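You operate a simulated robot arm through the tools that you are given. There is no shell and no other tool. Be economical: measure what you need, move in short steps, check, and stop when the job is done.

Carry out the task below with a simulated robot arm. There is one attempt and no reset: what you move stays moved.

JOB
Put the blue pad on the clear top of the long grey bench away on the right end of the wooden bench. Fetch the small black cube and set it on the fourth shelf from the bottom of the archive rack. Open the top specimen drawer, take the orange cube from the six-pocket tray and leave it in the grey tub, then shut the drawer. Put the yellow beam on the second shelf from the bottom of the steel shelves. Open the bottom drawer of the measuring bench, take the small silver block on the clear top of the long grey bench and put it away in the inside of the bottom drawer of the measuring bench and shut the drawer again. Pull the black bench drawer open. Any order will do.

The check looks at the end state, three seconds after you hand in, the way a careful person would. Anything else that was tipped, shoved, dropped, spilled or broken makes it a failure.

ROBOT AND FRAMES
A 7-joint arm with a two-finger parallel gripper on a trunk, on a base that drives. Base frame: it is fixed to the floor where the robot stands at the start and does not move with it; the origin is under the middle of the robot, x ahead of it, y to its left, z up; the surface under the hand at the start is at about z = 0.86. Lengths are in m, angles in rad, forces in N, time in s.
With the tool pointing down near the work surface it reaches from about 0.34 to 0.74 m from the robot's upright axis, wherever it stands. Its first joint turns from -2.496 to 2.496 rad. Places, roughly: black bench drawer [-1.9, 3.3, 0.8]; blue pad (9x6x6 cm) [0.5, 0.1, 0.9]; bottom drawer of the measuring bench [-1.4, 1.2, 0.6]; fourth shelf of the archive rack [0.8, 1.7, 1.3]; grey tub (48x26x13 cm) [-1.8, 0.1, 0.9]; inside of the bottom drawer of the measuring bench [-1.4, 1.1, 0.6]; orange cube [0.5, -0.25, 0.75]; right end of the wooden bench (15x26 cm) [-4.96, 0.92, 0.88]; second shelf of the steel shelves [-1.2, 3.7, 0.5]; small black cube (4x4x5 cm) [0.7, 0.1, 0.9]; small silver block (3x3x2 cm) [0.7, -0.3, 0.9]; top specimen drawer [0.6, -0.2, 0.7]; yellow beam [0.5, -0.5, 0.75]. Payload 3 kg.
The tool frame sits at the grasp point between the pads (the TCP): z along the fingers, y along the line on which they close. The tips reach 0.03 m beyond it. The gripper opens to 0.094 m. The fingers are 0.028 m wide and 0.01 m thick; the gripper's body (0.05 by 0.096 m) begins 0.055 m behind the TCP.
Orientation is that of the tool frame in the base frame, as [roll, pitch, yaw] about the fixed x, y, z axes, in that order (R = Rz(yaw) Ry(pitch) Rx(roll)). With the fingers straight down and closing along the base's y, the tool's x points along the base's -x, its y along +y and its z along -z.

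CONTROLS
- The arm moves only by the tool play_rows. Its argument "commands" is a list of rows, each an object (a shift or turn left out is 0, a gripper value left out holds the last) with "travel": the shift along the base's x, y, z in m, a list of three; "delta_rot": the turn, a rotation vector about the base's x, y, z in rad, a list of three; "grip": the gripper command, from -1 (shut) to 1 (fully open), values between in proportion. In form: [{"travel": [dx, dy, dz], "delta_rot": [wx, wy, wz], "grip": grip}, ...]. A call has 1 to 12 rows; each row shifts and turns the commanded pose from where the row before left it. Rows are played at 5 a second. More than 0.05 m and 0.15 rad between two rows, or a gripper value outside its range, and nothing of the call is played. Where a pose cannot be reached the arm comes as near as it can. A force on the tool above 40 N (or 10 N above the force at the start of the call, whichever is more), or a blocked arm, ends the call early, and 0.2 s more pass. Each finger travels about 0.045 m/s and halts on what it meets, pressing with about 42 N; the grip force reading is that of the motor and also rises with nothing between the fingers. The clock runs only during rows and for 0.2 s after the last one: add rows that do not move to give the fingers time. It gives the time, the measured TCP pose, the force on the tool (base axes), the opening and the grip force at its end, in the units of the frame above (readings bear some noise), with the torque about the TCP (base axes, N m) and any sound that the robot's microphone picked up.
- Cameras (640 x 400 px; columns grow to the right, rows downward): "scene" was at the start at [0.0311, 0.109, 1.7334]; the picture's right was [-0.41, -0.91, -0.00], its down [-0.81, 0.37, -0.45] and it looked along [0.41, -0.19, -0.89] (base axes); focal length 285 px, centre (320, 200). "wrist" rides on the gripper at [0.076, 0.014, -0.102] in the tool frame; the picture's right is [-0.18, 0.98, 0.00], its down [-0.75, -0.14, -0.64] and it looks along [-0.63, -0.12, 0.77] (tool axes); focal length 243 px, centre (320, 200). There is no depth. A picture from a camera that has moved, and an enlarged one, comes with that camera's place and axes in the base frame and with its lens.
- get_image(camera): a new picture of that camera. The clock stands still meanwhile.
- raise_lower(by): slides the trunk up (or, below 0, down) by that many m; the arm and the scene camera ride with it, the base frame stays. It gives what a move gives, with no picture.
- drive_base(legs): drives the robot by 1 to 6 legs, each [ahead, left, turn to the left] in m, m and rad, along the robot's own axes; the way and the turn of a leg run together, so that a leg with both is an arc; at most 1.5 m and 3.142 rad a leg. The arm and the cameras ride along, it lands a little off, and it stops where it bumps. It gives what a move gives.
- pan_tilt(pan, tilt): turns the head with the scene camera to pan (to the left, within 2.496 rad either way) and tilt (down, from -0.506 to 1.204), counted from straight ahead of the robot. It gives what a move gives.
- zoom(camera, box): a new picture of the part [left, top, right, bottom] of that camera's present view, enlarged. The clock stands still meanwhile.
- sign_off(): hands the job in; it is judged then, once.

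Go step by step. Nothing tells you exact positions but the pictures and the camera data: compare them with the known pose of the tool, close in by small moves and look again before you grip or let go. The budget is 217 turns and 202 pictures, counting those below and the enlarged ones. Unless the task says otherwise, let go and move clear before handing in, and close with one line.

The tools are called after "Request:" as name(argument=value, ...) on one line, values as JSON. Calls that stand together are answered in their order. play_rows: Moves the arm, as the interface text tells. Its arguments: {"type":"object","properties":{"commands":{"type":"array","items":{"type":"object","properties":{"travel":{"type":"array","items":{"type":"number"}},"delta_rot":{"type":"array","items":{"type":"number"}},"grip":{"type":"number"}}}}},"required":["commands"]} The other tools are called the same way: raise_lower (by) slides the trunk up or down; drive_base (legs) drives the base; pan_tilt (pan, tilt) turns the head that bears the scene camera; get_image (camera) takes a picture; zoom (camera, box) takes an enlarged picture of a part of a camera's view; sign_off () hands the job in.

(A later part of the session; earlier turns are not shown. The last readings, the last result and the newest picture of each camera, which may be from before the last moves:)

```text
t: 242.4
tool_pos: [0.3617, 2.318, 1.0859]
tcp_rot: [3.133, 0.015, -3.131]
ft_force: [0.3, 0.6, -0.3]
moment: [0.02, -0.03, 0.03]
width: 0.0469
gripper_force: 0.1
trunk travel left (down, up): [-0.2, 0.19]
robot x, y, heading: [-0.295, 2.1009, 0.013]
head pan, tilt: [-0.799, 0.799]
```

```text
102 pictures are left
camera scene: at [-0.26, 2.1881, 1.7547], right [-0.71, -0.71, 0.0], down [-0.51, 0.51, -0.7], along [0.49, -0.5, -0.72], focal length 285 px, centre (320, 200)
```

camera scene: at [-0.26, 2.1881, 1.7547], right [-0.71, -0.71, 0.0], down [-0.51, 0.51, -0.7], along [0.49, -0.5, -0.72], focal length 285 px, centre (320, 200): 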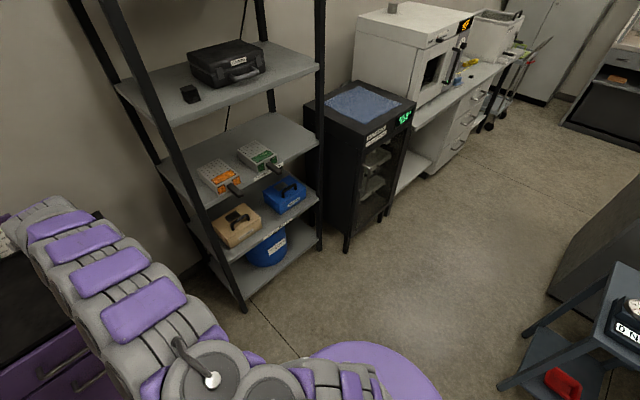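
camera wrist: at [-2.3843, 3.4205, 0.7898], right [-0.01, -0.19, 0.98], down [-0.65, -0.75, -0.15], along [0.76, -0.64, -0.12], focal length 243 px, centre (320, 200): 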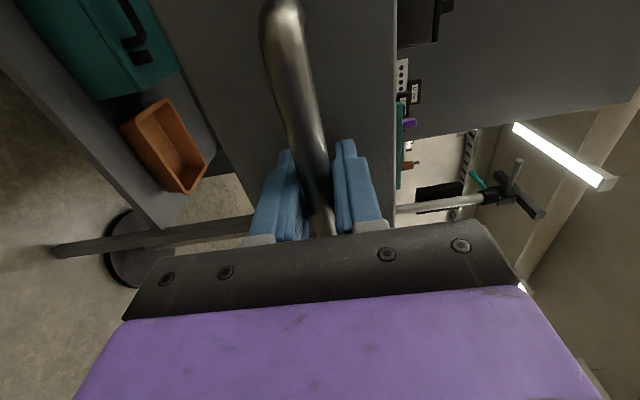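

The black cube sits on shelf 4 as intended. Now I tuck the hand and drive south to the bench.

Request:
play_rows(commands=[{"travel": [-0.035, -0.03, 0.01]}, {"travel": [-0.035, -0.03, 0.01]}, {"travel": [-0.035, -0.03, 0.01]}, {"travel": [-0.035, -0.03, 0.01]}, {"travel": [-0.035, -0.03, 0.01], "grip": 1}])

Request:
drive_base(legs=[[0, 0, -0.013], [0, -1.2, 0], [0, -1.2, 0]])

Request:
pan_tilt(pan=0.1, tilt=0.9)

Request:
get_image(camera="scene")

```text
t: 243.6
tool_pos: [0.1851, 2.164, 1.1377]
tcp_rot: [3.128, 0.017, -3.13]
ft_force: [-1.3, -0.9, 0.4]
moment: [0.04, -0.01, 0.01]
width: 0.0816
gripper_force: 0.1
trunk travel left (down, up): [-0.2, 0.19]
robot x, y, heading: [-0.2904, 2.1063, 0.012]
head pan, tilt: [-0.799, 0.799]
```

```text
t: 255.7
tool_pos: [0.2023, -0.2425, 1.1361]
tcp_rot: [3.136, 0.014, -3.141]
ft_force: [-0.4, -0.6, -0.3]
moment: [-0.01, -0.03, 0.04]
width: 0.0941
gripper_force: 0.1
trunk travel left (down, up): [-0.2, 0.19]
robot x, y, heading: [-0.2763, -0.3029, 0.005]
head pan, tilt: [-0.799, 0.799]
```

```text
t: 256.9
tool_pos: [0.1994, -0.2458, 1.1369]
tcp_rot: [3.131, 0.015, 3.141]
ft_force: [0.0, 0.0, -0.8]
moment: [0.01, -0.03, 0.0]
width: 0.094
gripper_force: 0.0
trunk travel left (down, up): [-0.2, 0.19]
robot x, y, heading: [-0.275, -0.3068, 0.002]
head pan, tilt: [0.099, 0.901]
```

```text
101 pictures are left
camera scene: at [-0.2279, -0.1571, 1.7469], right [0.1, -0.99, 0.0], down [-0.78, -0.08, -0.62], along [0.62, 0.06, -0.78], focal length 285 px, centre (320, 200)
```

scene: 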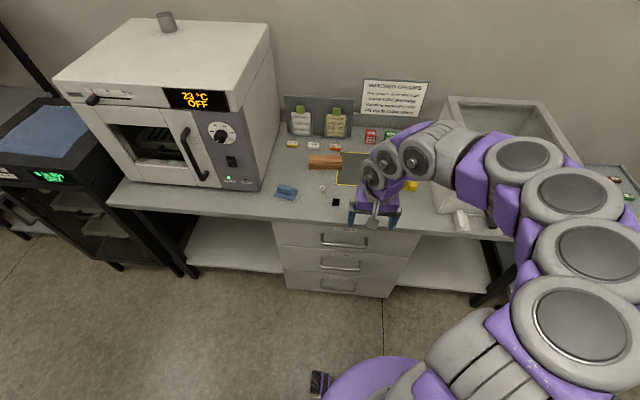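

The silver block is at about (0.706,-0.314). I drive forward to reach it.

Request:
drive_base(legs=[[0.29, 0, 0]])

Request:
play_rows(commands=[{"travel": [0.04, -0.015, -0.02]}, {"travel": [0.04, -0.015, -0.02]}, {"travel": [0.04, -0.015, -0.02]}, {"travel": [0.04, -0.015, -0.02]}, {"travel": [0.03, -0.01, -0.02]}])

Request:
get_image(camera="wrist")

Request:
get_image(camera="scene")

```text
t: 258.9
tool_pos: [0.4949, -0.2454, 1.1375]
tcp_rot: [3.131, 0.014, 3.141]
ft_force: [0.1, 1.3, 0.3]
moment: [0.0, -0.03, 0.02]
width: 0.094
gripper_force: 0.0
trunk travel left (down, up): [-0.2, 0.19]
robot x, y, heading: [0.0175, -0.3018, 0.002]
head pan, tilt: [0.099, 0.901]
```

```text
t: 260.1
tool_pos: [0.626, -0.298, 1.0628]
tcp_rot: [3.132, 0.017, -3.14]
ft_force: [-0.1, -0.2, -0.3]
moment: [-0.02, 0.0, 0.02]
width: 0.0939
gripper_force: 0.1
out of reach, approached as far as the arm can: row 4, 5
trunk travel left (down, up): [-0.2, 0.19]
robot x, y, heading: [0.0192, -0.3042, 0.004]
head pan, tilt: [0.099, 0.901]
```

```text
100 pictures are left
camera wrist: at [0.5469, -0.2843, 1.1639], right [0.18, 0.98, 0.01], down [0.74, -0.15, 0.65], along [0.64, -0.11, -0.76], focal length 243 px, centre (320, 200)
```

wrist: 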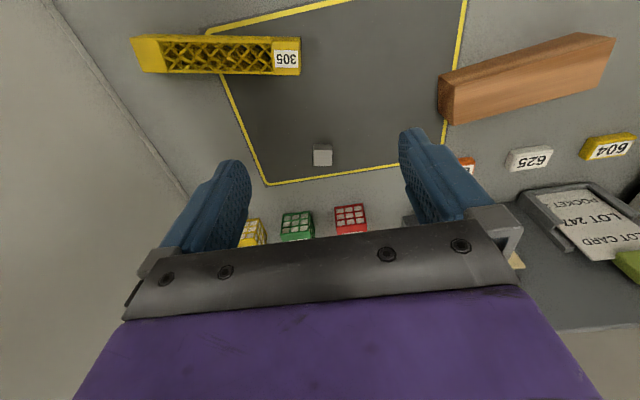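

```text
99 pictures are left
camera scene: at [0.0662, -0.1571, 1.7469], right [0.1, -0.99, 0.0], down [-0.78, -0.08, -0.62], along [0.62, 0.06, -0.79], focal length 285 px, centre (320, 200)
```

scene: 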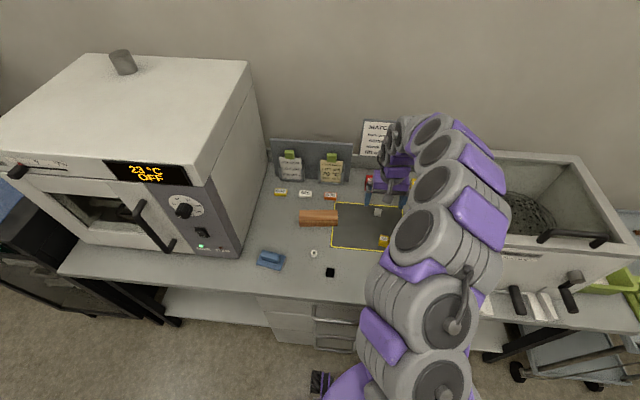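

Block at (0.709,-0.309). I go lower first, then out over it.

Request:
play_rows(commands=[{"travel": [0, 0, -0.045], "grip": 0.4}, {"travel": [0.01, -0.003, -0.045]}, {"travel": [0.03, -0.004, 0]}, {"travel": [0.03, -0.003, 0]}, {"travel": [0.013, 0, 0]}, {}])

Request:
get_image(camera="wrist")

```text
t: 261.6
tool_pos: [0.6149, -0.2951, 0.9601]
tcp_rot: [3.133, 0.018, 3.141]
ft_force: [0.6, -0.6, 0.1]
moment: [0.0, 0.04, 0.01]
width: 0.0658
gripper_force: 0.1
out of reach, approached as far as the arm can: row 1, 2, 3, 4, 5
trunk travel left (down, up): [-0.2, 0.19]
robot x, y, heading: [0.0144, -0.3041, 0.004]
head pan, tilt: [0.099, 0.901]
```

```text
98 pictures are left
camera wrist: at [0.5361, -0.2832, 1.062], right [0.18, 0.98, 0.01], down [0.74, -0.15, 0.65], along [0.64, -0.11, -0.76], focal length 243 px, centre (320, 200)
```

wrist: 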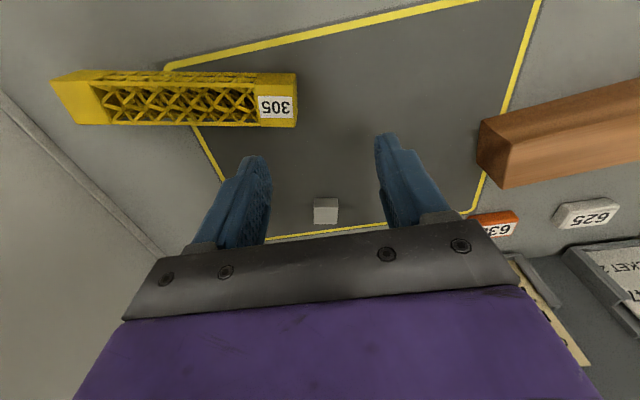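

The elbow posture limits reach here. I back off, shift right, and approach with the hand to the robot's left, as worked before.

Request:
play_rows(commands=[{"travel": [-0.03, 0, 0.04]}, {"travel": [-0.03, 0, 0.04]}, {"travel": [-0.03, 0, 0.04]}, {"travel": [0, 0, 0.04]}])

Request:
drive_base(legs=[[-0.3, 0, 0], [0, -0.2, 0]])

Request:
play_rows(commands=[{"travel": [0, 0.04, 0]}, {"travel": [0.02, 0.04, 0]}, {"travel": [0.02, 0.04, 0]}, {"travel": [0.02, 0.04, 0]}, {"travel": [0.02, 0.035, 0]}])

Request:
get_image(camera="scene")

```text
t: 262.6
tool_pos: [0.524, -0.2968, 1.1197]
tcp_rot: [3.133, 0.015, -3.14]
ft_force: [-0.1, 0.4, -0.2]
moment: [0.03, 0.0, -0.03]
width: 0.0655
gripper_force: 0.2
trunk travel left (down, up): [-0.2, 0.19]
robot x, y, heading: [0.0185, -0.3015, 0.012]
head pan, tilt: [0.099, 0.901]
```

```text
t: 265.8
tool_pos: [0.227, -0.4945, 1.1202]
tcp_rot: [3.132, 0.015, -3.138]
ft_force: [0.0, 0.5, 0.4]
moment: [-0.02, 0.01, 0.0]
width: 0.0657
gripper_force: 0.1
trunk travel left (down, up): [-0.2, 0.19]
robot x, y, heading: [-0.2827, -0.5023, 0.006]
head pan, tilt: [0.099, 0.901]
```

```text
t: 267.0
tool_pos: [0.3057, -0.2983, 1.1184]
tcp_rot: [3.132, 0.015, -3.14]
ft_force: [0.0, -0.2, 0.4]
moment: [-0.01, 0.01, 0.0]
width: 0.0656
gripper_force: 0.1
trunk travel left (down, up): [-0.2, 0.19]
robot x, y, heading: [-0.282, -0.5011, 0.002]
head pan, tilt: [0.099, 0.901]
```

```text
97 pictures are left
camera scene: at [-0.2303, -0.3524, 1.7465], right [0.1, -0.99, 0.0], down [-0.78, -0.08, -0.62], along [0.62, 0.06, -0.79], focal length 285 px, centre (320, 200)
```

scene: 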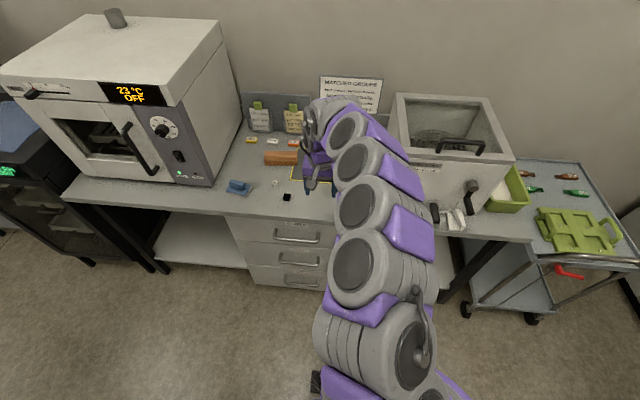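

I drive forward and test reach from this side.

Request:
drive_base(legs=[[0.3, 0, 0]])

Request:
play_rows(commands=[{"travel": [0.02, 0, -0.04]}, {"travel": [0.02, 0, -0.04]}, {"travel": [0.02, -0.005, -0.04]}, {"travel": [0.02, -0.005, -0.03]}, {"travel": [0.01, 0, 0]}, {}])

Request:
get_image(camera="wrist")

```text
t: 269.0
tool_pos: [0.6096, -0.2986, 1.12]
tcp_rot: [3.132, 0.015, -3.137]
ft_force: [0.9, 0.1, -1.2]
moment: [0.06, 0.05, 0.03]
width: 0.0658
gripper_force: 0.1
trunk travel left (down, up): [-0.2, 0.19]
robot x, y, heading: [0.0237, -0.5018, 0.003]
head pan, tilt: [0.099, 0.901]
```

```text
t: 270.4
tool_pos: [0.6681, -0.3196, 0.9893]
tcp_rot: [3.131, 0.018, -3.136]
ft_force: [-0.4, -0.7, 0.0]
moment: [-0.01, 0.0, -0.01]
width: 0.0659
gripper_force: 0.1
out of reach, approached as far as the arm can: row 4, 5
trunk travel left (down, up): [-0.2, 0.19]
robot x, y, heading: [0.0245, -0.5001, 0.009]
head pan, tilt: [0.099, 0.901]
```

```text
96 pictures are left
camera wrist: at [0.5892, -0.3068, 1.091], right [0.18, 0.98, 0.01], down [0.74, -0.14, 0.65], along [0.65, -0.11, -0.76], focal length 243 px, centre (320, 200)
```

wrist: 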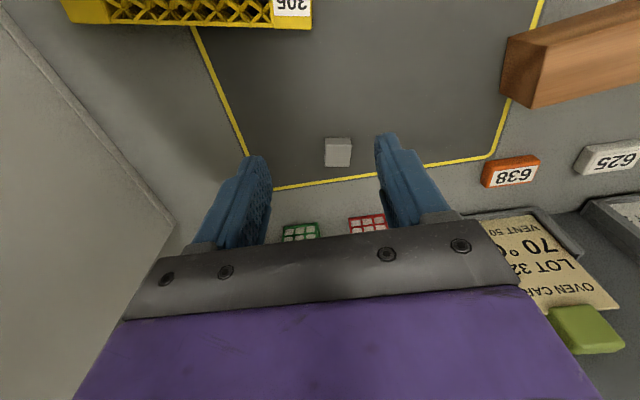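

Reach is still limited by the arm's posture. I'll test whether yawing the tool frees it.

Request:
play_rows(commands=[{"delta_rot": [0, 0, 0.14]}, {"delta_rot": [0, 0, 0.14]}, {"delta_rot": [0, 0, 0.14]}, {"travel": [0.02, 0, 0]}, {"travel": [0.02, 0, 0]}, {}])

Request:
play_rows(commands=[{"delta_rot": [0, 0, -0.14]}, {"delta_rot": [0, 0, -0.14]}, {"delta_rot": [0, 0, -0.14]}, {"delta_rot": [0, 0, -0.14]}, {"delta_rot": [0, 0, -0.14]}, {"delta_rot": [0, 0, -0.14]}, {"travel": [0.02, 0, 0]}, {"travel": [0.02, 0, 0]}, {}])

Request:
get_image(camera="scene")

```text
t: 271.8
tool_pos: [0.5981, -0.2761, 0.9916]
tcp_rot: [-3.114, 0.028, -2.754]
ft_force: [-0.4, 1.5, 0.0]
moment: [0.02, 0.02, 0.0]
width: 0.0658
gripper_force: 0.1
out of reach, approached as far as the arm can: row 1, 2, 3, 4, 5
trunk travel left (down, up): [-0.2, 0.19]
robot x, y, heading: [0.0254, -0.502, 0.008]
head pan, tilt: [0.099, 0.901]
```

```text
t: 273.8
tool_pos: [0.6383, -0.2742, 0.9924]
tcp_rot: [-3.114, 0.033, 2.693]
ft_force: [-1.1, 0.5, 0.1]
moment: [0.0, 0.02, -0.02]
width: 0.0657
gripper_force: 0.1
trunk travel left (down, up): [-0.2, 0.19]
robot x, y, heading: [0.0283, -0.4982, 0.007]
head pan, tilt: [0.099, 0.901]
```

```text
95 pictures are left
camera scene: at [0.0722, -0.351, 1.7466], right [0.11, -0.99, 0.0], down [-0.78, -0.09, -0.62], along [0.62, 0.06, -0.79], focal length 285 px, centre (320, 200)
```

scene: 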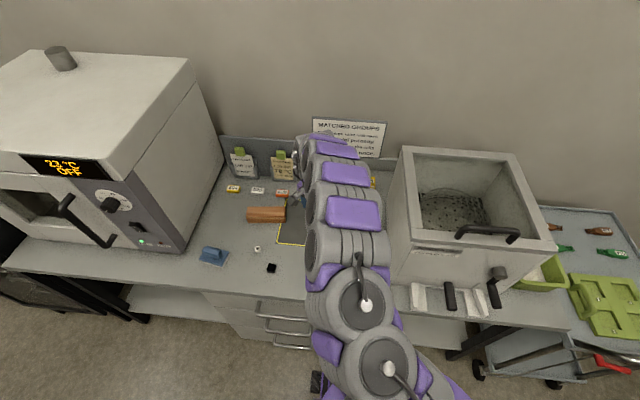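

Yawing the other way freed the arm. I move over the block, then restore the yaw.

Request:
play_rows(commands=[{"travel": [0.03, -0.015, 0]}, {"travel": [0.03, -0.015, 0]}, {"travel": [0.01, -0.005, 0]}, {"delta_rot": [0, 0, 0.11]}, {"delta_rot": [0, 0, 0.11]}, {"delta_rot": [0, 0, 0.11]}, {"delta_rot": [0, 0, 0.11]}, {}])

Request:
get_image(camera="wrist")

```text
t: 275.6
tool_pos: [0.6672, -0.2921, 0.9914]
tcp_rot: [-3.115, 0.032, 3.134]
ft_force: [0.1, 0.3, -1.0]
moment: [0.0, 0.03, -0.01]
width: 0.0657
gripper_force: 0.0
out of reach, approached as far as the arm can: row 2, 3
trunk travel left (down, up): [-0.2, 0.19]
robot x, y, heading: [0.0261, -0.4997, 0.002]
head pan, tilt: [0.099, 0.901]
```

```text
94 pictures are left
camera wrist: at [0.5874, -0.2748, 1.0921], right [0.19, 0.98, -0.02], down [0.73, -0.13, 0.67], along [0.66, -0.14, -0.74], focal length 243 px, centre (320, 200)
```

wrist: 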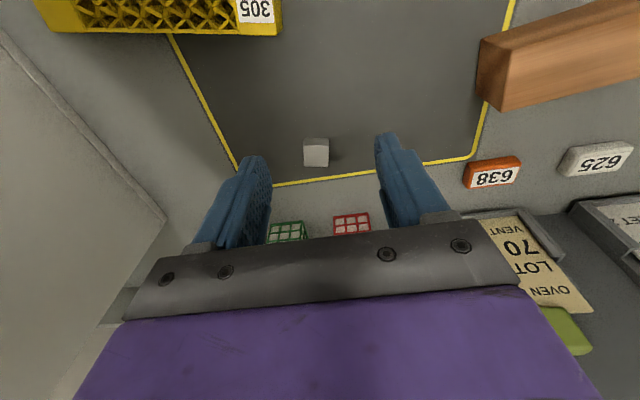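

Let me lower nearer the surface and reach on.

Request:
play_rows(commands=[{"travel": [0, 0, -0.03]}, {"travel": [0.01, -0.004, -0.02]}, {"travel": [0.015, -0.006, 0]}, {"travel": [0.015, -0.006, 0]}, {}])

Request:
get_image(camera="scene")

```text
t: 276.8
tool_pos: [0.6657, -0.2978, 0.9722]
tcp_rot: [-3.113, 0.034, 3.133]
ft_force: [0.3, 0.6, -0.3]
moment: [-0.03, -0.04, 0.0]
width: 0.0655
gripper_force: 0.0
out of reach, approached as far as the arm can: row 1, 2, 3, 4
trunk travel left (down, up): [-0.2, 0.19]
robot x, y, heading: [0.0241, -0.5004, 0.008]
head pan, tilt: [0.099, 0.901]
```

```text
93 pictures are left
camera scene: at [0.0728, -0.3511, 1.7466], right [0.11, -0.99, 0.0], down [-0.78, -0.09, -0.62], along [0.62, 0.06, -0.79], focal length 285 px, centre (320, 200)
```

scene: 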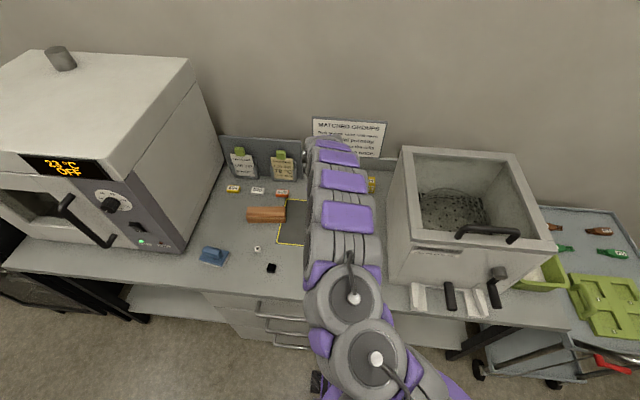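

I nudge the base forward 3.5 cm (its front stays clear of the handles) and lower the trunk slightly.

Request:
drive_base(legs=[[0.035, 0, 0]])

Request:
raise_lower(by=-0.04)

Request:
play_rows(commands=[{"travel": [0.008, -0.005, 0]}, {"travel": [0, -0.005, 0]}, {}])

Request:
get_image(camera="wrist")

```text
t: 277.7
tool_pos: [0.7019, -0.2977, 0.9712]
tcp_rot: [-3.114, 0.032, 3.134]
ft_force: [1.2, -0.2, -0.7]
moment: [-0.01, 0.04, 0.01]
width: 0.0656
gripper_force: 0.1
trunk travel left (down, up): [-0.2, 0.19]
robot x, y, heading: [0.06, -0.5022, 0.01]
head pan, tilt: [0.099, 0.901]
```

```text
t: 278.5
tool_pos: [0.6989, -0.2971, 0.9335]
tcp_rot: [-3.116, 0.035, 3.133]
ft_force: [-0.7, -0.2, -0.6]
moment: [-0.01, -0.02, 0.05]
width: 0.0658
gripper_force: 0.1
trunk travel left (down, up): [-0.16, 0.23]
robot x, y, heading: [0.0615, -0.4984, 0.009]
head pan, tilt: [0.099, 0.901]
```

```text
t: 279.3
tool_pos: [0.7048, -0.3123, 0.9339]
tcp_rot: [-3.114, 0.035, 3.13]
ft_force: [-0.2, 0.8, 0.7]
moment: [-0.01, 0.02, 0.0]
width: 0.066
gripper_force: 0.2
out of reach, approached as far as the arm can: row 1
trunk travel left (down, up): [-0.16, 0.23]
robot x, y, heading: [0.0592, -0.4937, 0.009]
head pan, tilt: [0.099, 0.901]
```

```text
92 pictures are left
camera wrist: at [0.6255, -0.2956, 1.0337], right [0.19, 0.98, -0.02], down [0.73, -0.13, 0.67], along [0.66, -0.15, -0.74], focal length 243 px, centre (320, 200)
```

wrist: 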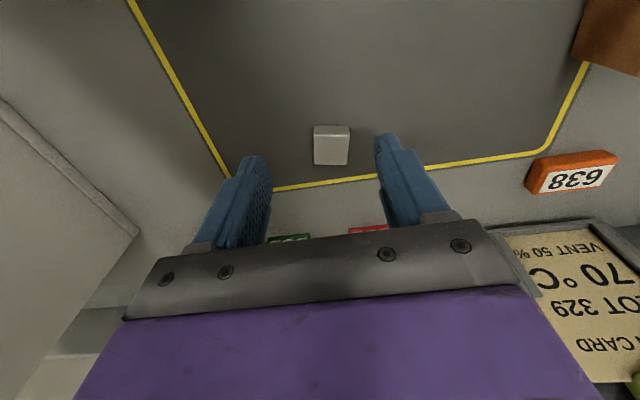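

Block is centred within a centimetre. I lower to the grasp height.

Request:
play_rows(commands=[{"travel": [0.006, 0.003, -0.02]}, {"travel": [0, 0, -0.017]}, {}])

Request:
get_image(camera="wrist")

```text
t: 280.1
tool_pos: [0.6998, -0.3245, 0.9101]
tcp_rot: [-3.117, 0.036, 3.131]
ft_force: [0.7, 0.8, -0.3]
moment: [0.04, 0.01, 0.01]
width: 0.0658
gripper_force: 0.0
out of reach, approached as far as the arm can: row 1, 2
trunk travel left (down, up): [-0.16, 0.23]
robot x, y, heading: [0.0597, -0.5005, 0.009]
head pan, tilt: [0.099, 0.901]
```

```text
91 pictures are left
camera wrist: at [0.6193, -0.3073, 1.0097], right [0.19, 0.98, -0.02], down [0.73, -0.13, 0.67], along [0.66, -0.14, -0.74], focal length 243 px, centre (320, 200)
```

wrist: 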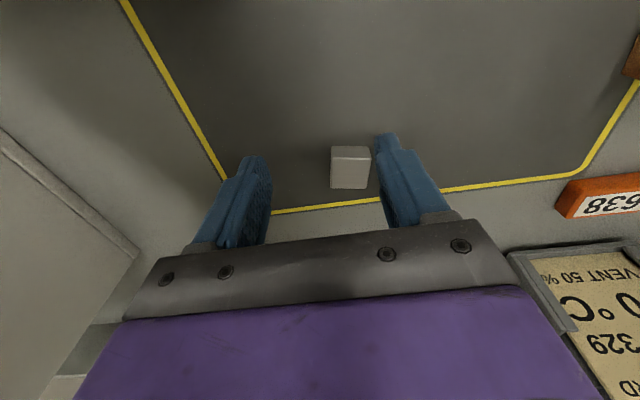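

The hand slid sideways at the reach limit. I go up a little, recentre and use the trunk to descend.

Request:
play_rows(commands=[{"travel": [0, 0, 0.02]}, {"travel": [0.004, 0.015, 0.005]}, {}])

Request:
raise_lower(by=-0.036)

Request:
get_image(camera="wrist")

```text
t: 280.9
tool_pos: [0.7035, -0.3083, 0.9352]
tcp_rot: [-3.113, 0.033, 3.135]
ft_force: [0.0, 0.6, -0.3]
moment: [0.0, 0.01, 0.01]
width: 0.0661
gripper_force: 0.0
trunk travel left (down, up): [-0.16, 0.23]
robot x, y, heading: [0.06, -0.4985, 0.01]
head pan, tilt: [0.099, 0.901]
```

```text
t: 281.7
tool_pos: [0.7026, -0.3094, 0.899]
tcp_rot: [-3.115, 0.035, 3.132]
ft_force: [0.0, -0.3, -0.7]
moment: [-0.02, 0.06, -0.04]
width: 0.0659
gripper_force: 0.0
trunk travel left (down, up): [-0.124, 0.266]
robot x, y, heading: [0.0638, -0.5011, 0.007]
head pan, tilt: [0.099, 0.901]
```

```text
90 pictures are left
camera wrist: at [0.6227, -0.2918, 0.9989], right [0.19, 0.98, -0.02], down [0.73, -0.13, 0.67], along [0.66, -0.14, -0.74], focal length 243 px, centre (320, 200)
```

wrist: 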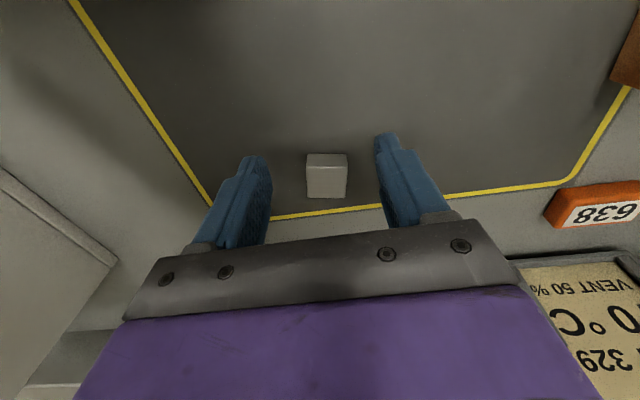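

Centred in y, slightly short in x but well overlapping. I close gently.

Request:
drive_base(legs=[[0.008, 0, 0]])

Request:
raise_lower(by=-0.004)

Request:
play_rows(commands=[{"grip": 0}, {"grip": -0.3}, {"grip": -1}, {}, {}, {}])

Request:
get_image(camera="wrist")

```text
t: 282.5
tool_pos: [0.7116, -0.3098, 0.8984]
tcp_rot: [-3.115, 0.032, 3.133]
ft_force: [0.6, 0.4, 0.6]
moment: [0.0, -0.01, -0.01]
width: 0.0655
gripper_force: 0.0
trunk travel left (down, up): [-0.124, 0.266]
robot x, y, heading: [0.0677, -0.5001, 0.008]
head pan, tilt: [0.099, 0.901]
```

```text
t: 283.0
tool_pos: [0.7093, -0.3105, 0.8973]
tcp_rot: [-3.116, 0.038, 3.132]
ft_force: [0.1, 1.0, -0.2]
moment: [0.04, -0.04, 0.0]
width: 0.0663
gripper_force: 0.1
trunk travel left (down, up): [-0.12, 0.27]
robot x, y, heading: [0.07, -0.5027, 0.005]
head pan, tilt: [0.099, 0.901]
```

```text
t: 284.4
tool_pos: [0.7097, -0.3101, 0.8965]
tcp_rot: [-3.114, 0.035, 3.133]
ft_force: [0.1, 0.2, 0.7]
moment: [0.0, 0.0, 0.03]
width: 0.0247
gripper_force: 41.9
trunk travel left (down, up): [-0.12, 0.27]
robot x, y, heading: [0.0689, -0.4983, 0.013]
head pan, tilt: [0.099, 0.901]
```

```text
89 pictures are left
camera wrist: at [0.629, -0.293, 0.9959], right [0.19, 0.98, -0.02], down [0.73, -0.13, 0.67], along [0.66, -0.14, -0.74], focal length 243 px, centre (320, 200)
```

wrist: 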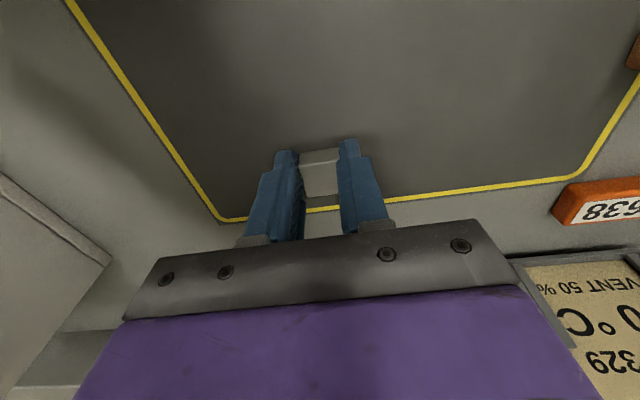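

Gripped at 25 mm. I lift with the trunk, then bring the hand up and in.

Request:
raise_lower(by=0.12)

Request:
play_rows(commands=[{"travel": [-0.01, 0, 0.01]}, {"travel": [-0.02, 0, 0.02]}, {"travel": [-0.02, 0, 0.02]}, {"travel": [-0.02, 0, 0.02]}, {"travel": [-0.02, 0, 0.02]}, {"travel": [-0.02, 0, 0.02]}])

Request:
drive_base(legs=[[-0.36, 0, 0]])

Request:
play_rows(commands=[{"travel": [-0.01, 0, 0]}, {"travel": [-0.02, 0, 0]}, {"travel": [-0.02, 0, 0]}, {"travel": [-0.02, 0, 0]}, {"travel": [-0.02, 0, 0]}, {"travel": [-0.02, 0, 0]}])

Request:
get_image(camera="wrist")

Request:
get_image(camera="scene")

```text
t: 285.9
tool_pos: [0.7082, -0.3099, 1.0168]
tcp_rot: [-3.115, 0.039, 3.133]
ft_force: [-0.8, -0.2, -0.5]
moment: [-0.02, 0.01, -0.01]
width: 0.0246
gripper_force: 41.8
trunk travel left (down, up): [-0.24, 0.15]
robot x, y, heading: [0.068, -0.5002, 0.007]
head pan, tilt: [0.099, 0.901]
```

```text
t: 287.3
tool_pos: [0.598, -0.3111, 1.1274]
tcp_rot: [-3.117, 0.038, 3.131]
ft_force: [0.7, -0.6, 0.1]
moment: [0.01, -0.01, 0.01]
width: 0.0244
gripper_force: 41.6
trunk travel left (down, up): [-0.24, 0.15]
robot x, y, heading: [0.0661, -0.5001, 0.009]
head pan, tilt: [0.099, 0.901]
```

```text
t: 289.6
tool_pos: [0.2366, -0.3118, 1.1257]
tcp_rot: [-3.116, 0.036, 3.138]
ft_force: [-0.3, -0.4, -0.7]
moment: [0.02, 0.02, -0.01]
width: 0.0246
gripper_force: 41.8
trunk travel left (down, up): [-0.24, 0.15]
robot x, y, heading: [-0.2938, -0.504, 0.011]
head pan, tilt: [0.099, 0.901]
```

```text
t: 291.0
tool_pos: [0.1247, -0.3141, 1.1277]
tcp_rot: [-3.12, 0.038, 3.137]
ft_force: [-0.1, 0.4, 0.1]
moment: [0.01, 0.03, 0.02]
width: 0.0249
gripper_force: 42.2
trunk travel left (down, up): [-0.24, 0.15]
robot x, y, heading: [-0.2933, -0.5083, 0.018]
head pan, tilt: [0.099, 0.901]
```

```text
88 pictures are left
camera wrist: at [0.0438, -0.2966, 1.2274], right [0.19, 0.98, -0.02], down [0.73, -0.13, 0.67], along [0.66, -0.14, -0.74], focal length 243 px, centre (320, 200)
```

wrist: 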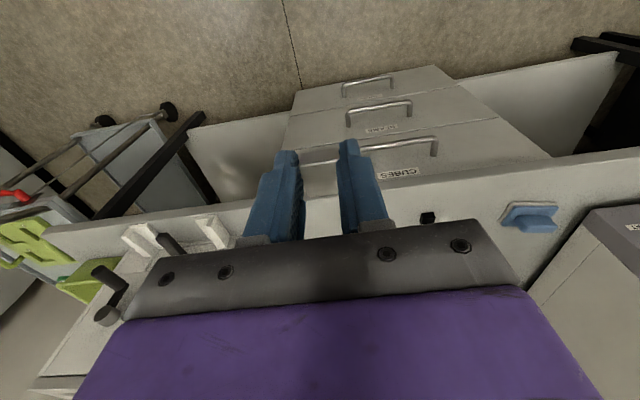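

```text
87 pictures are left
camera scene: at [-0.2477, -0.3569, 1.7868], right [0.11, -0.99, 0.0], down [-0.78, -0.09, -0.62], along [0.62, 0.07, -0.78], focal length 285 px, centre (320, 200)
```

scene: 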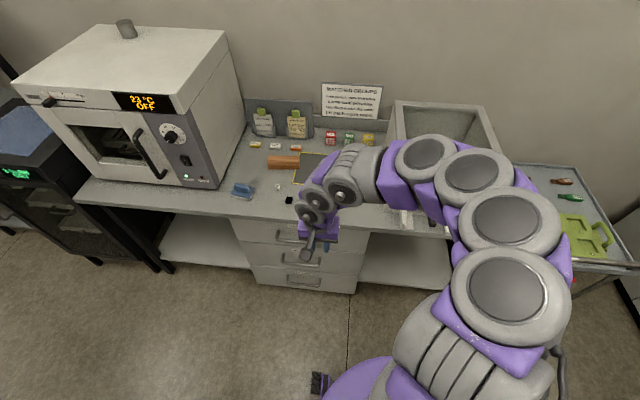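

The width shows the block is held. I drive back to the open measuring drawer.

Request:
drive_base(legs=[[0, 0, -0.018], [0, 1.3, 0], [0, 1.32, 0], [0, 0, -1.571]])

Request:
drive_base(legs=[[0, -1.3, 0]])

Request:
pan_tilt(pan=0.3, tilt=0.95)

Request:
get_image(camera="scene")

Request:
get_image(camera="wrist")

```text
t: 307.9
tool_pos: [-0.0836, 1.6922, 1.1274]
tcp_rot: [-3.117, 0.039, 1.544]
ft_force: [0.5, 0.3, -0.2]
moment: [-0.05, 0.0, -0.03]
width: 0.0247
gripper_force: 42.4
trunk travel left (down, up): [-0.24, 0.15]
robot x, y, heading: [-0.2613, 2.1101, -1.58]
head pan, tilt: [0.099, 0.901]
```

```text
t: 314.5
tool_pos: [-1.3858, 1.7024, 1.1278]
tcp_rot: [-3.118, 0.038, 1.547]
ft_force: [1.4, 0.5, -0.2]
moment: [-0.03, 0.01, 0.02]
width: 0.0247
gripper_force: 41.8
trunk travel left (down, up): [-0.24, 0.15]
robot x, y, heading: [-1.5699, 2.1218, -1.576]
head pan, tilt: [0.099, 0.901]
```

```text
t: 315.2
tool_pos: [-1.3872, 1.7035, 1.129]
tcp_rot: [-3.12, 0.04, 1.548]
ft_force: [0.8, -0.1, 0.4]
moment: [-0.02, 0.0, 0.01]
width: 0.0246
gripper_force: 41.6
trunk travel left (down, up): [-0.24, 0.15]
robot x, y, heading: [-1.5694, 2.1227, -1.574]
head pan, tilt: [0.3, 0.949]
```

```text
86 pictures are left
camera scene: at [-1.407, 2.0783, 1.7831], right [-0.96, -0.29, 0.0], down [-0.24, 0.78, -0.58], along [0.17, -0.56, -0.81], focal length 285 px, centre (320, 200)
```

scene: 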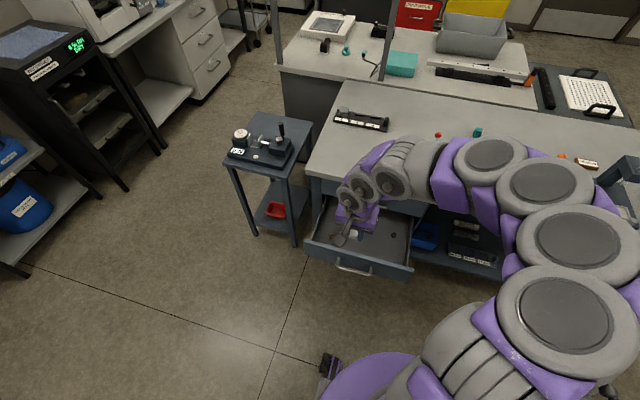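

```text
85 pictures are left
camera wrist: at [-1.3691, 1.7839, 1.2279], right [0.98, -0.21, -0.02], down [-0.14, -0.72, 0.67], along [-0.15, -0.66, -0.74], focal length 243 px, centre (320, 200)
```

wrist: 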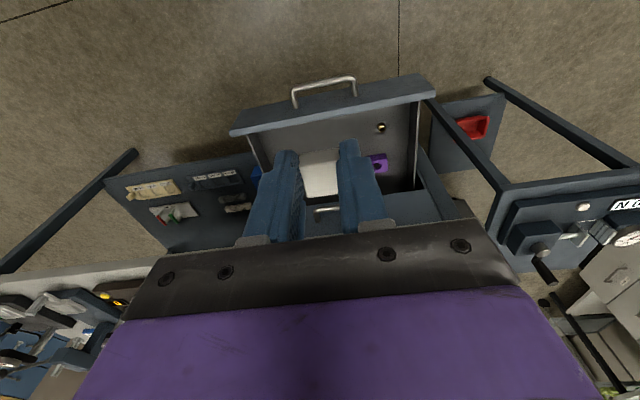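

The block is between the fingers. Let me zoom in on the drawer interior to find a free spot.

Request:
zoom(camera="scene", box=[290, 160, 430, 290])

Request:
zoom(camera="wrist", box=[220, 60, 460, 230])

```text
3.08 times, centred on (360, 225) of scene
camera zoom: at [-1.407, 2.0783, 1.7831], right [-0.96, -0.29, 0.0], down [-0.24, 0.78, -0.58], along [0.17, -0.56, -0.81], focal length 876 px, centre (197, 123)
```

zoom: 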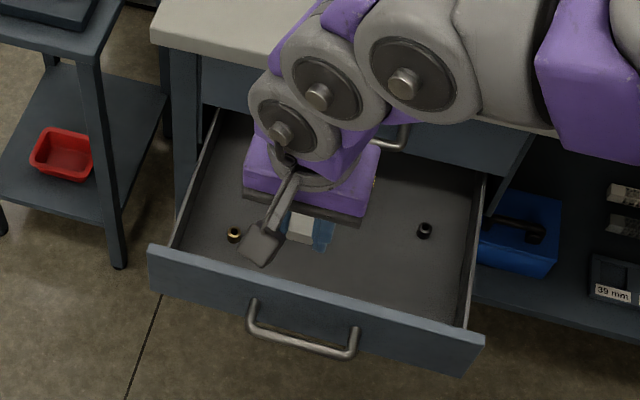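

```text
2.35 times, centred on (340, 145) of wrist
camera zoom: at [-1.3691, 1.7839, 1.2279], right [0.98, -0.21, -0.02], down [-0.14, -0.72, 0.67], along [-0.15, -0.66, -0.74], focal length 571 px, centre (273, 329)
```

zoom: 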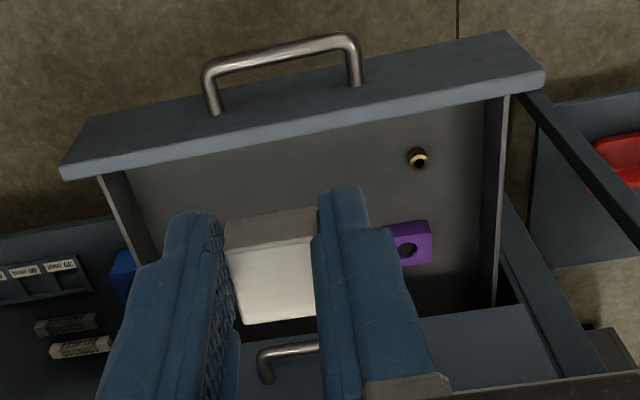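

Free floor lies around (-1.415,1.46), between the small parts. I drive 10 cm closer, position above it and lower the trunk.

Request:
drive_base(legs=[[0.1, 0, 0]])

Request:
play_rows(commands=[{"travel": [-0.005, -0.02, 0]}, {"travel": [-0.005, -0.025, 0]}, {"travel": [-0.005, -0.025, 0]}, {"travel": [-0.005, -0.025, 0]}, {"travel": [-0.005, -0.025, 0]}, {"travel": [-0.003, -0.024, 0]}, {}])

Request:
raise_lower(by=-0.24)

Request:
get_image(camera="wrist")

Request:
get_image(camera="scene")

```text
t: 316.4
tool_pos: [-1.389, 1.6021, 1.1281]
tcp_rot: [-3.121, 0.038, 1.547]
ft_force: [-1.1, 0.3, 0.0]
moment: [0.04, -0.02, 0.0]
width: 0.0248
gripper_force: 42.1
trunk travel left (down, up): [-0.24, 0.15]
robot x, y, heading: [-1.5729, 2.026, -1.573]
head pan, tilt: [0.3, 0.949]
```

```text
t: 318.0
tool_pos: [-1.4174, 1.4607, 1.1301]
tcp_rot: [-3.118, 0.04, 1.55]
ft_force: [0.3, -0.8, -0.2]
moment: [-0.02, 0.0, -0.03]
width: 0.0246
gripper_force: 41.8
trunk travel left (down, up): [-0.24, 0.15]
robot x, y, heading: [-1.5684, 2.0225, -1.575]
head pan, tilt: [0.3, 0.949]
```

```text
t: 320.5
tool_pos: [-1.4172, 1.4596, 0.8887]
tcp_rot: [-3.117, 0.041, 1.548]
ft_force: [-0.5, -0.4, -1.6]
moment: [0.01, 0.0, -0.01]
width: 0.0249
gripper_force: 41.8
trunk travel left (down, up): [0.0, 0.39]
robot x, y, heading: [-1.5686, 2.0229, -1.578]
head pan, tilt: [0.3, 0.949]
```

```text
82 pictures are left
camera wrist: at [-1.3998, 1.5391, 0.9888], right [0.98, -0.21, -0.01], down [-0.14, -0.72, 0.67], along [-0.15, -0.66, -0.74], focal length 243 px, centre (320, 200)
```

wrist: 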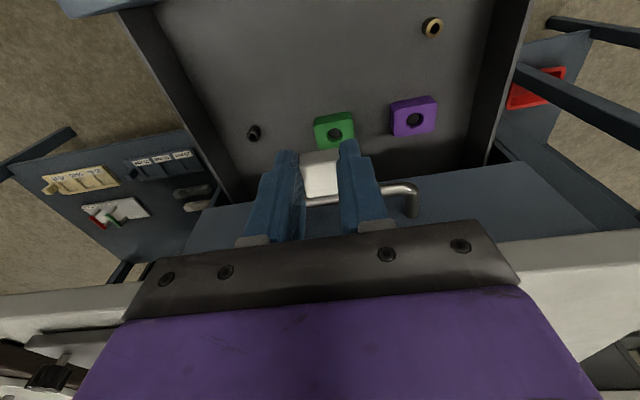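

```text
81 pictures are left
camera scene: at [-1.4079, 1.9769, 1.5432], right [-0.96, -0.29, 0.0], down [-0.24, 0.78, -0.58], along [0.17, -0.56, -0.81], focal length 285 px, centre (320, 200)
```

scene: 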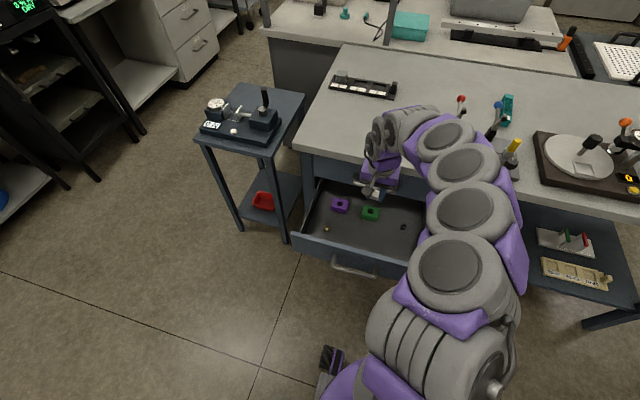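

Fingers are clear of the green and purple parts. I descend slowly into the drawer.

Request:
play_rows(commands=[{"travel": [0, 0, -0.015]}, {"travel": [0, 0, -0.025]}, {"travel": [0, 0, -0.025]}, {"travel": [0, 0, -0.025]}, {"travel": [0, 0, -0.025]}, {"travel": [0, 0, -0.025]}, {"travel": [0, 0, -0.025]}, {"travel": [0, 0, -0.02]}, {}])

Request:
get_image(camera="wrist")

Request:
get_image(camera="scene")

```text
t: 322.5
tool_pos: [-1.4175, 1.4606, 0.7033]
tcp_rot: [-3.118, 0.04, 1.548]
ft_force: [0.1, 0.6, -1.0]
moment: [-0.01, -0.02, -0.01]
width: 0.0248
gripper_force: 41.9
trunk travel left (down, up): [0.0, 0.39]
robot x, y, heading: [-1.5696, 2.0214, -1.576]
head pan, tilt: [0.3, 0.949]
```

```text
80 pictures are left
camera wrist: at [-1.3992, 1.5397, 0.803], right [0.98, -0.21, -0.01], down [-0.14, -0.72, 0.67], along [-0.15, -0.66, -0.74], focal length 243 px, centre (320, 200)
```

wrist: 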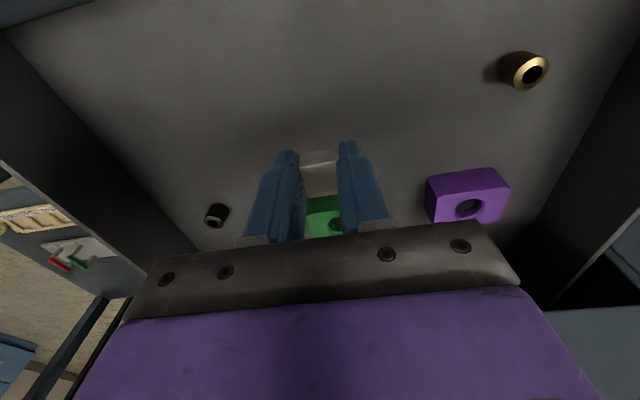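

```text
79 pictures are left
camera scene: at [-1.4073, 1.9762, 1.543], right [-0.96, -0.29, 0.0], down [-0.24, 0.78, -0.58], along [0.17, -0.55, -0.81], focal length 285 px, centre (320, 200)
```

scene: 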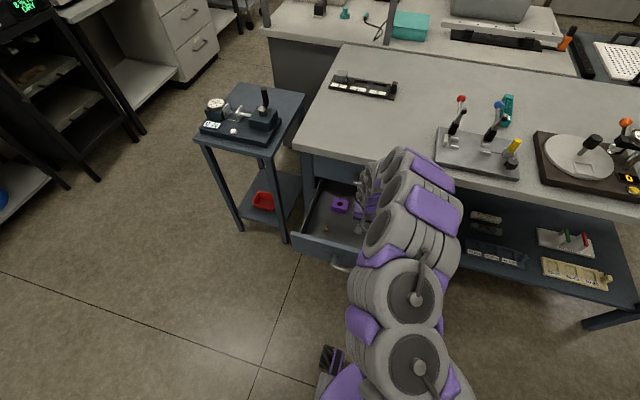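

Still clear. Final lowering in small steps to contact.

Request:
play_rows(commands=[{"travel": [0, 0, -0.02]}, {"travel": [0, 0, -0.015]}, {"travel": [0, 0, -0.007]}, {"travel": [0, 0, -0.005]}, {"travel": [0, 0, -0.005]}, {"travel": [0, 0, -0.005]}, {}])

Request:
get_image(camera="wrist")

```text
t: 324.1
tool_pos: [-1.4167, 1.4579, 0.648]
tcp_rot: [-3.12, 0.042, 1.548]
ft_force: [0.5, -1.0, 12.4]
moment: [-0.14, -0.13, -0.02]
width: 0.0246
gripper_force: 42.1
trunk travel left (down, up): [0.0, 0.39]
robot x, y, heading: [-1.569, 2.0201, -1.574]
head pan, tilt: [0.3, 0.949]
```

```text
78 pictures are left
camera wrist: at [-1.4, 1.5391, 0.7475], right [0.98, -0.21, -0.01], down [-0.14, -0.72, 0.68], along [-0.15, -0.66, -0.74], focal length 243 px, centre (320, 200)
```

wrist: 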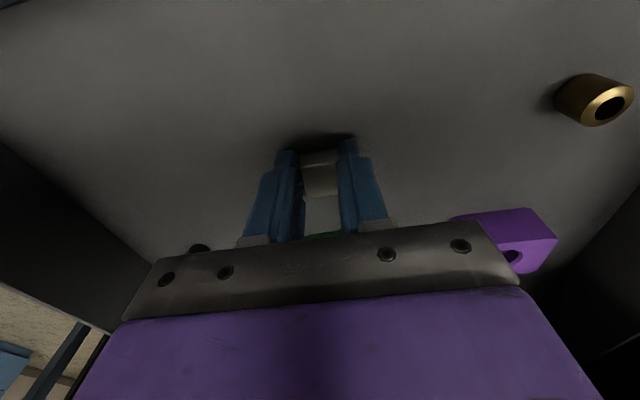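

Contact. I open partway and lift out.

Request:
play_rows(commands=[{"grip": -0.1}, {}, {}, {"travel": [0, 0, 0.02]}, {"travel": [0, 0, 0.04]}, {"travel": [0, 0, 0.045]}, {"travel": [0, 0, 0.045]}, {"travel": [0, 0, 0.045]}, {"travel": [0, 0.01, 0.045]}])

Request:
get_image(camera="wrist")

```text
t: 326.1
tool_pos: [-1.4182, 1.4686, 0.8881]
tcp_rot: [-3.122, 0.042, 1.549]
ft_force: [0.6, 0.0, -0.2]
moment: [0.02, 0.0, 0.01]
width: 0.0424
gripper_force: 0.0
trunk travel left (down, up): [0.0, 0.39]
robot x, y, heading: [-1.5677, 2.0207, -1.574]
head pan, tilt: [0.3, 0.949]
```

```text
77 pictures are left
camera wrist: at [-1.4011, 1.5483, 0.9879], right [0.98, -0.21, -0.01], down [-0.14, -0.72, 0.68], along [-0.15, -0.66, -0.74], focal length 243 px, centre (320, 200)
```

wrist: 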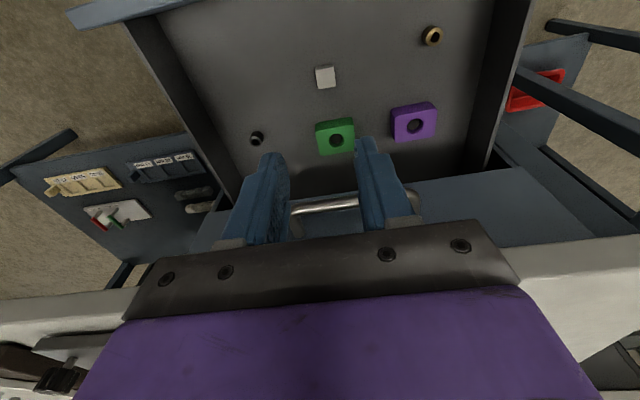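

The silver block lies in the drawer. I back off, close the fingers and tilt the hand to push the drawer front beside its handle.

Request:
drive_base(legs=[[-0.33, 0, 0]])

Request:
play_rows(commands=[{"travel": [-0.02, 0, 0], "delta_rot": [-0.12, 0, 0], "grip": -1}, {"travel": [-0.025, 0, 0], "delta_rot": [-0.12, 0, 0]}, {"travel": [-0.025, 0, 0], "delta_rot": [-0.12, 0, 0]}, {"travel": [-0.025, 0, 0], "delta_rot": [-0.12, 0, 0]}, {"travel": [-0.025, 0, 0], "delta_rot": [-0.12, 0, 0]}, {"travel": [0, 0, -0.045]}, {"travel": [0, 0, -0.045]}, {"travel": [0, 0, -0.045]}, {"travel": [0, 0, -0.045]}, {}])

Request:
get_image(camera="wrist")

Request:
get_image(camera="scene")

```text
t: 328.2
tool_pos: [-1.417, 1.7999, 0.8873]
tcp_rot: [-3.118, 0.04, 1.548]
ft_force: [-0.5, 0.7, 0.1]
moment: [-0.01, 0.02, -0.02]
width: 0.0423
gripper_force: 0.1
trunk travel left (down, up): [0.0, 0.39]
robot x, y, heading: [-1.5673, 2.3555, -1.573]
head pan, tilt: [0.3, 0.949]
```

```text
t: 330.4
tool_pos: [-1.5373, 1.8016, 0.7073]
tcp_rot: [-3.136, 0.642, 1.541]
ft_force: [0.1, 0.1, 0.4]
moment: [0.0, 0.0, -0.03]
width: 0.0
gripper_force: 32.9
trunk travel left (down, up): [0.0, 0.39]
robot x, y, heading: [-1.5692, 2.3543, -1.574]
head pan, tilt: [0.3, 0.949]
```

```text
76 pictures are left
camera wrist: at [-1.5196, 1.923, 0.7444], right [0.98, -0.18, 0.11], down [-0.14, -0.21, 0.97], along [-0.15, -0.96, -0.24], focal length 243 px, centre (320, 200)
```

wrist: 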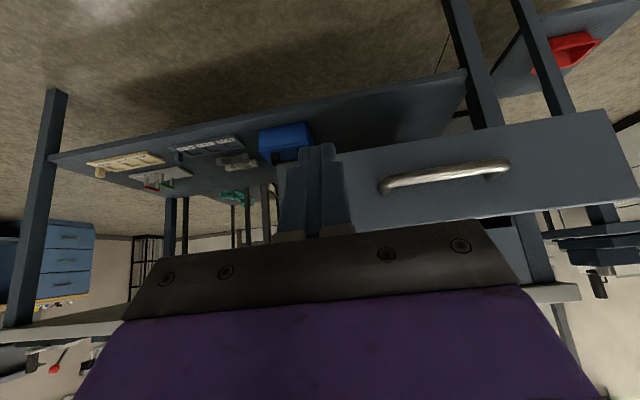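

```text
75 pictures are left
camera scene: at [-1.4079, 2.3076, 1.5432], right [-0.96, -0.29, 0.0], down [-0.24, 0.78, -0.58], along [0.17, -0.55, -0.81], focal length 285 px, centre (320, 200)
```

scene: 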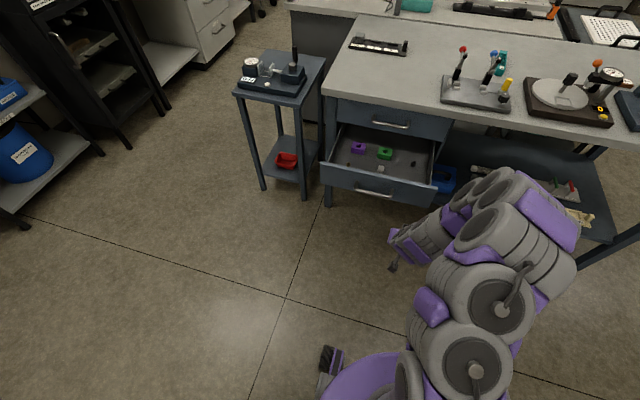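

The tip lines up with the panel beside the handle. I lower 2 cm and push by driving forward.

Request:
play_rows(commands=[{"travel": [0, 0, -0.02]}, {}])

Request:
drive_base(legs=[[0.41, 0, 0]])

Request:
get_image(camera="scene")

Request:
get_image(camera="wrist")

```text
t: 331.0
tool_pos: [-1.5373, 1.8018, 0.6879]
tcp_rot: [-3.136, 0.641, 1.543]
ft_force: [-0.2, 0.5, -0.8]
moment: [0.0, 0.0, -0.03]
width: 0.0
gripper_force: 32.6
trunk travel left (down, up): [0.0, 0.39]
robot x, y, heading: [-1.5669, 2.3535, -1.574]
head pan, tilt: [0.3, 0.949]
```

```text
t: 333.6
tool_pos: [-1.5417, 1.393, 0.6875]
tcp_rot: [-3.137, 0.639, 1.541]
ft_force: [-0.1, 0.1, -0.2]
moment: [-0.02, 0.02, 0.0]
width: 0.0001
gripper_force: 32.6
trunk travel left (down, up): [0.0, 0.39]
robot x, y, heading: [-1.5761, 1.9466, -1.582]
head pan, tilt: [0.3, 0.949]
```

```text
74 pictures are left
camera scene: at [-1.4106, 1.8979, 1.5433], right [-0.96, -0.29, 0.0], down [-0.24, 0.78, -0.58], along [0.17, -0.56, -0.81], focal length 285 px, centre (320, 200)
```

scene: 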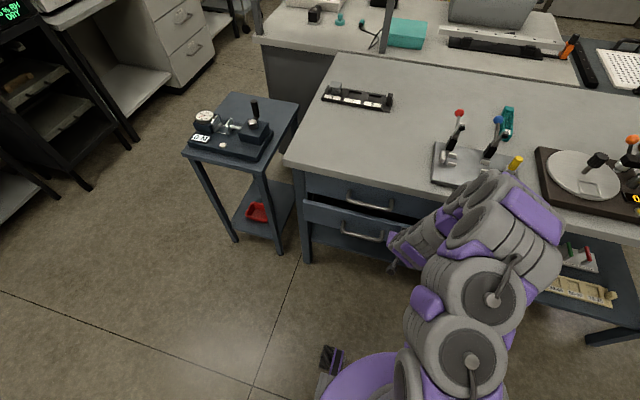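

```text
73 pictures are left
camera wrist: at [-1.5231, 1.5141, 0.7246], right [0.98, -0.18, 0.11], down [-0.14, -0.22, 0.97], along [-0.15, -0.96, -0.24], focal length 243 px, centre (320, 200)
```

wrist: 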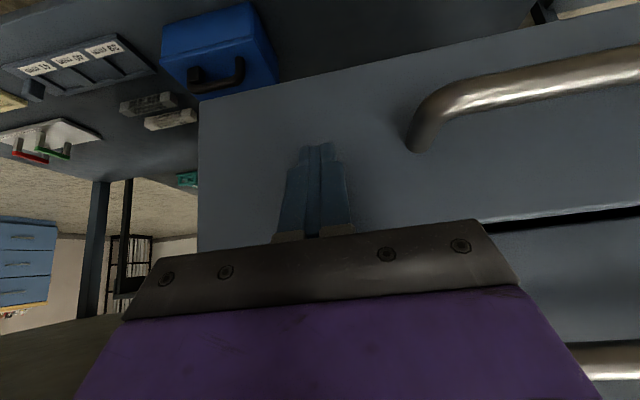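

About 5 cm left. I finish with small arm pushes, watching the forearm's clearance to the lever fixture.

Request:
play_rows(commands=[{"travel": [0, -0.01, 0]}, {"travel": [0, -0.01, 0]}, {"travel": [0, -0.01, 0]}, {"travel": [0, -0.01, 0]}])

Request:
get_image(camera="scene")

Request:
get_image(camera="wrist")

```text
t: 334.6
tool_pos: [-1.5405, 1.3536, 0.6899]
tcp_rot: [-3.137, 0.645, 1.539]
ft_force: [0.4, -0.3, 0.0]
moment: [0.01, 0.05, 0.03]
width: 0.0002
gripper_force: 33.2
trunk travel left (down, up): [0.0, 0.39]
robot x, y, heading: [-1.5745, 1.9437, -1.578]
head pan, tilt: [0.3, 0.949]
```

```text
72 pictures are left
camera scene: at [-1.41, 1.8979, 1.5432], right [-0.96, -0.29, 0.0], down [-0.24, 0.78, -0.58], along [0.17, -0.56, -0.81], focal length 285 px, centre (320, 200)
```

scene: 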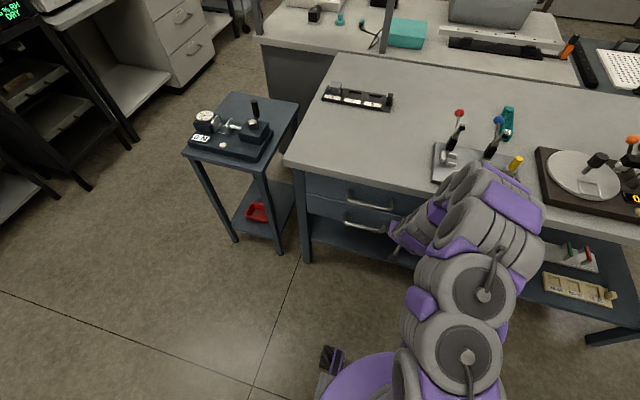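

```text
71 pictures are left
camera wrist: at [-1.5225, 1.475, 0.7256], right [0.98, -0.18, 0.11], down [-0.14, -0.21, 0.97], along [-0.15, -0.96, -0.23], focal length 243 px, centre (320, 200)
```

wrist: 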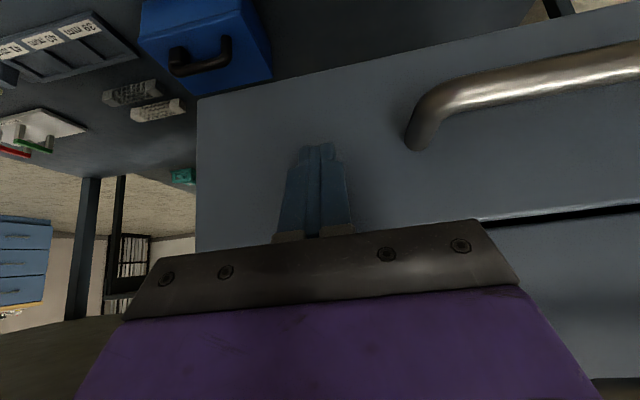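

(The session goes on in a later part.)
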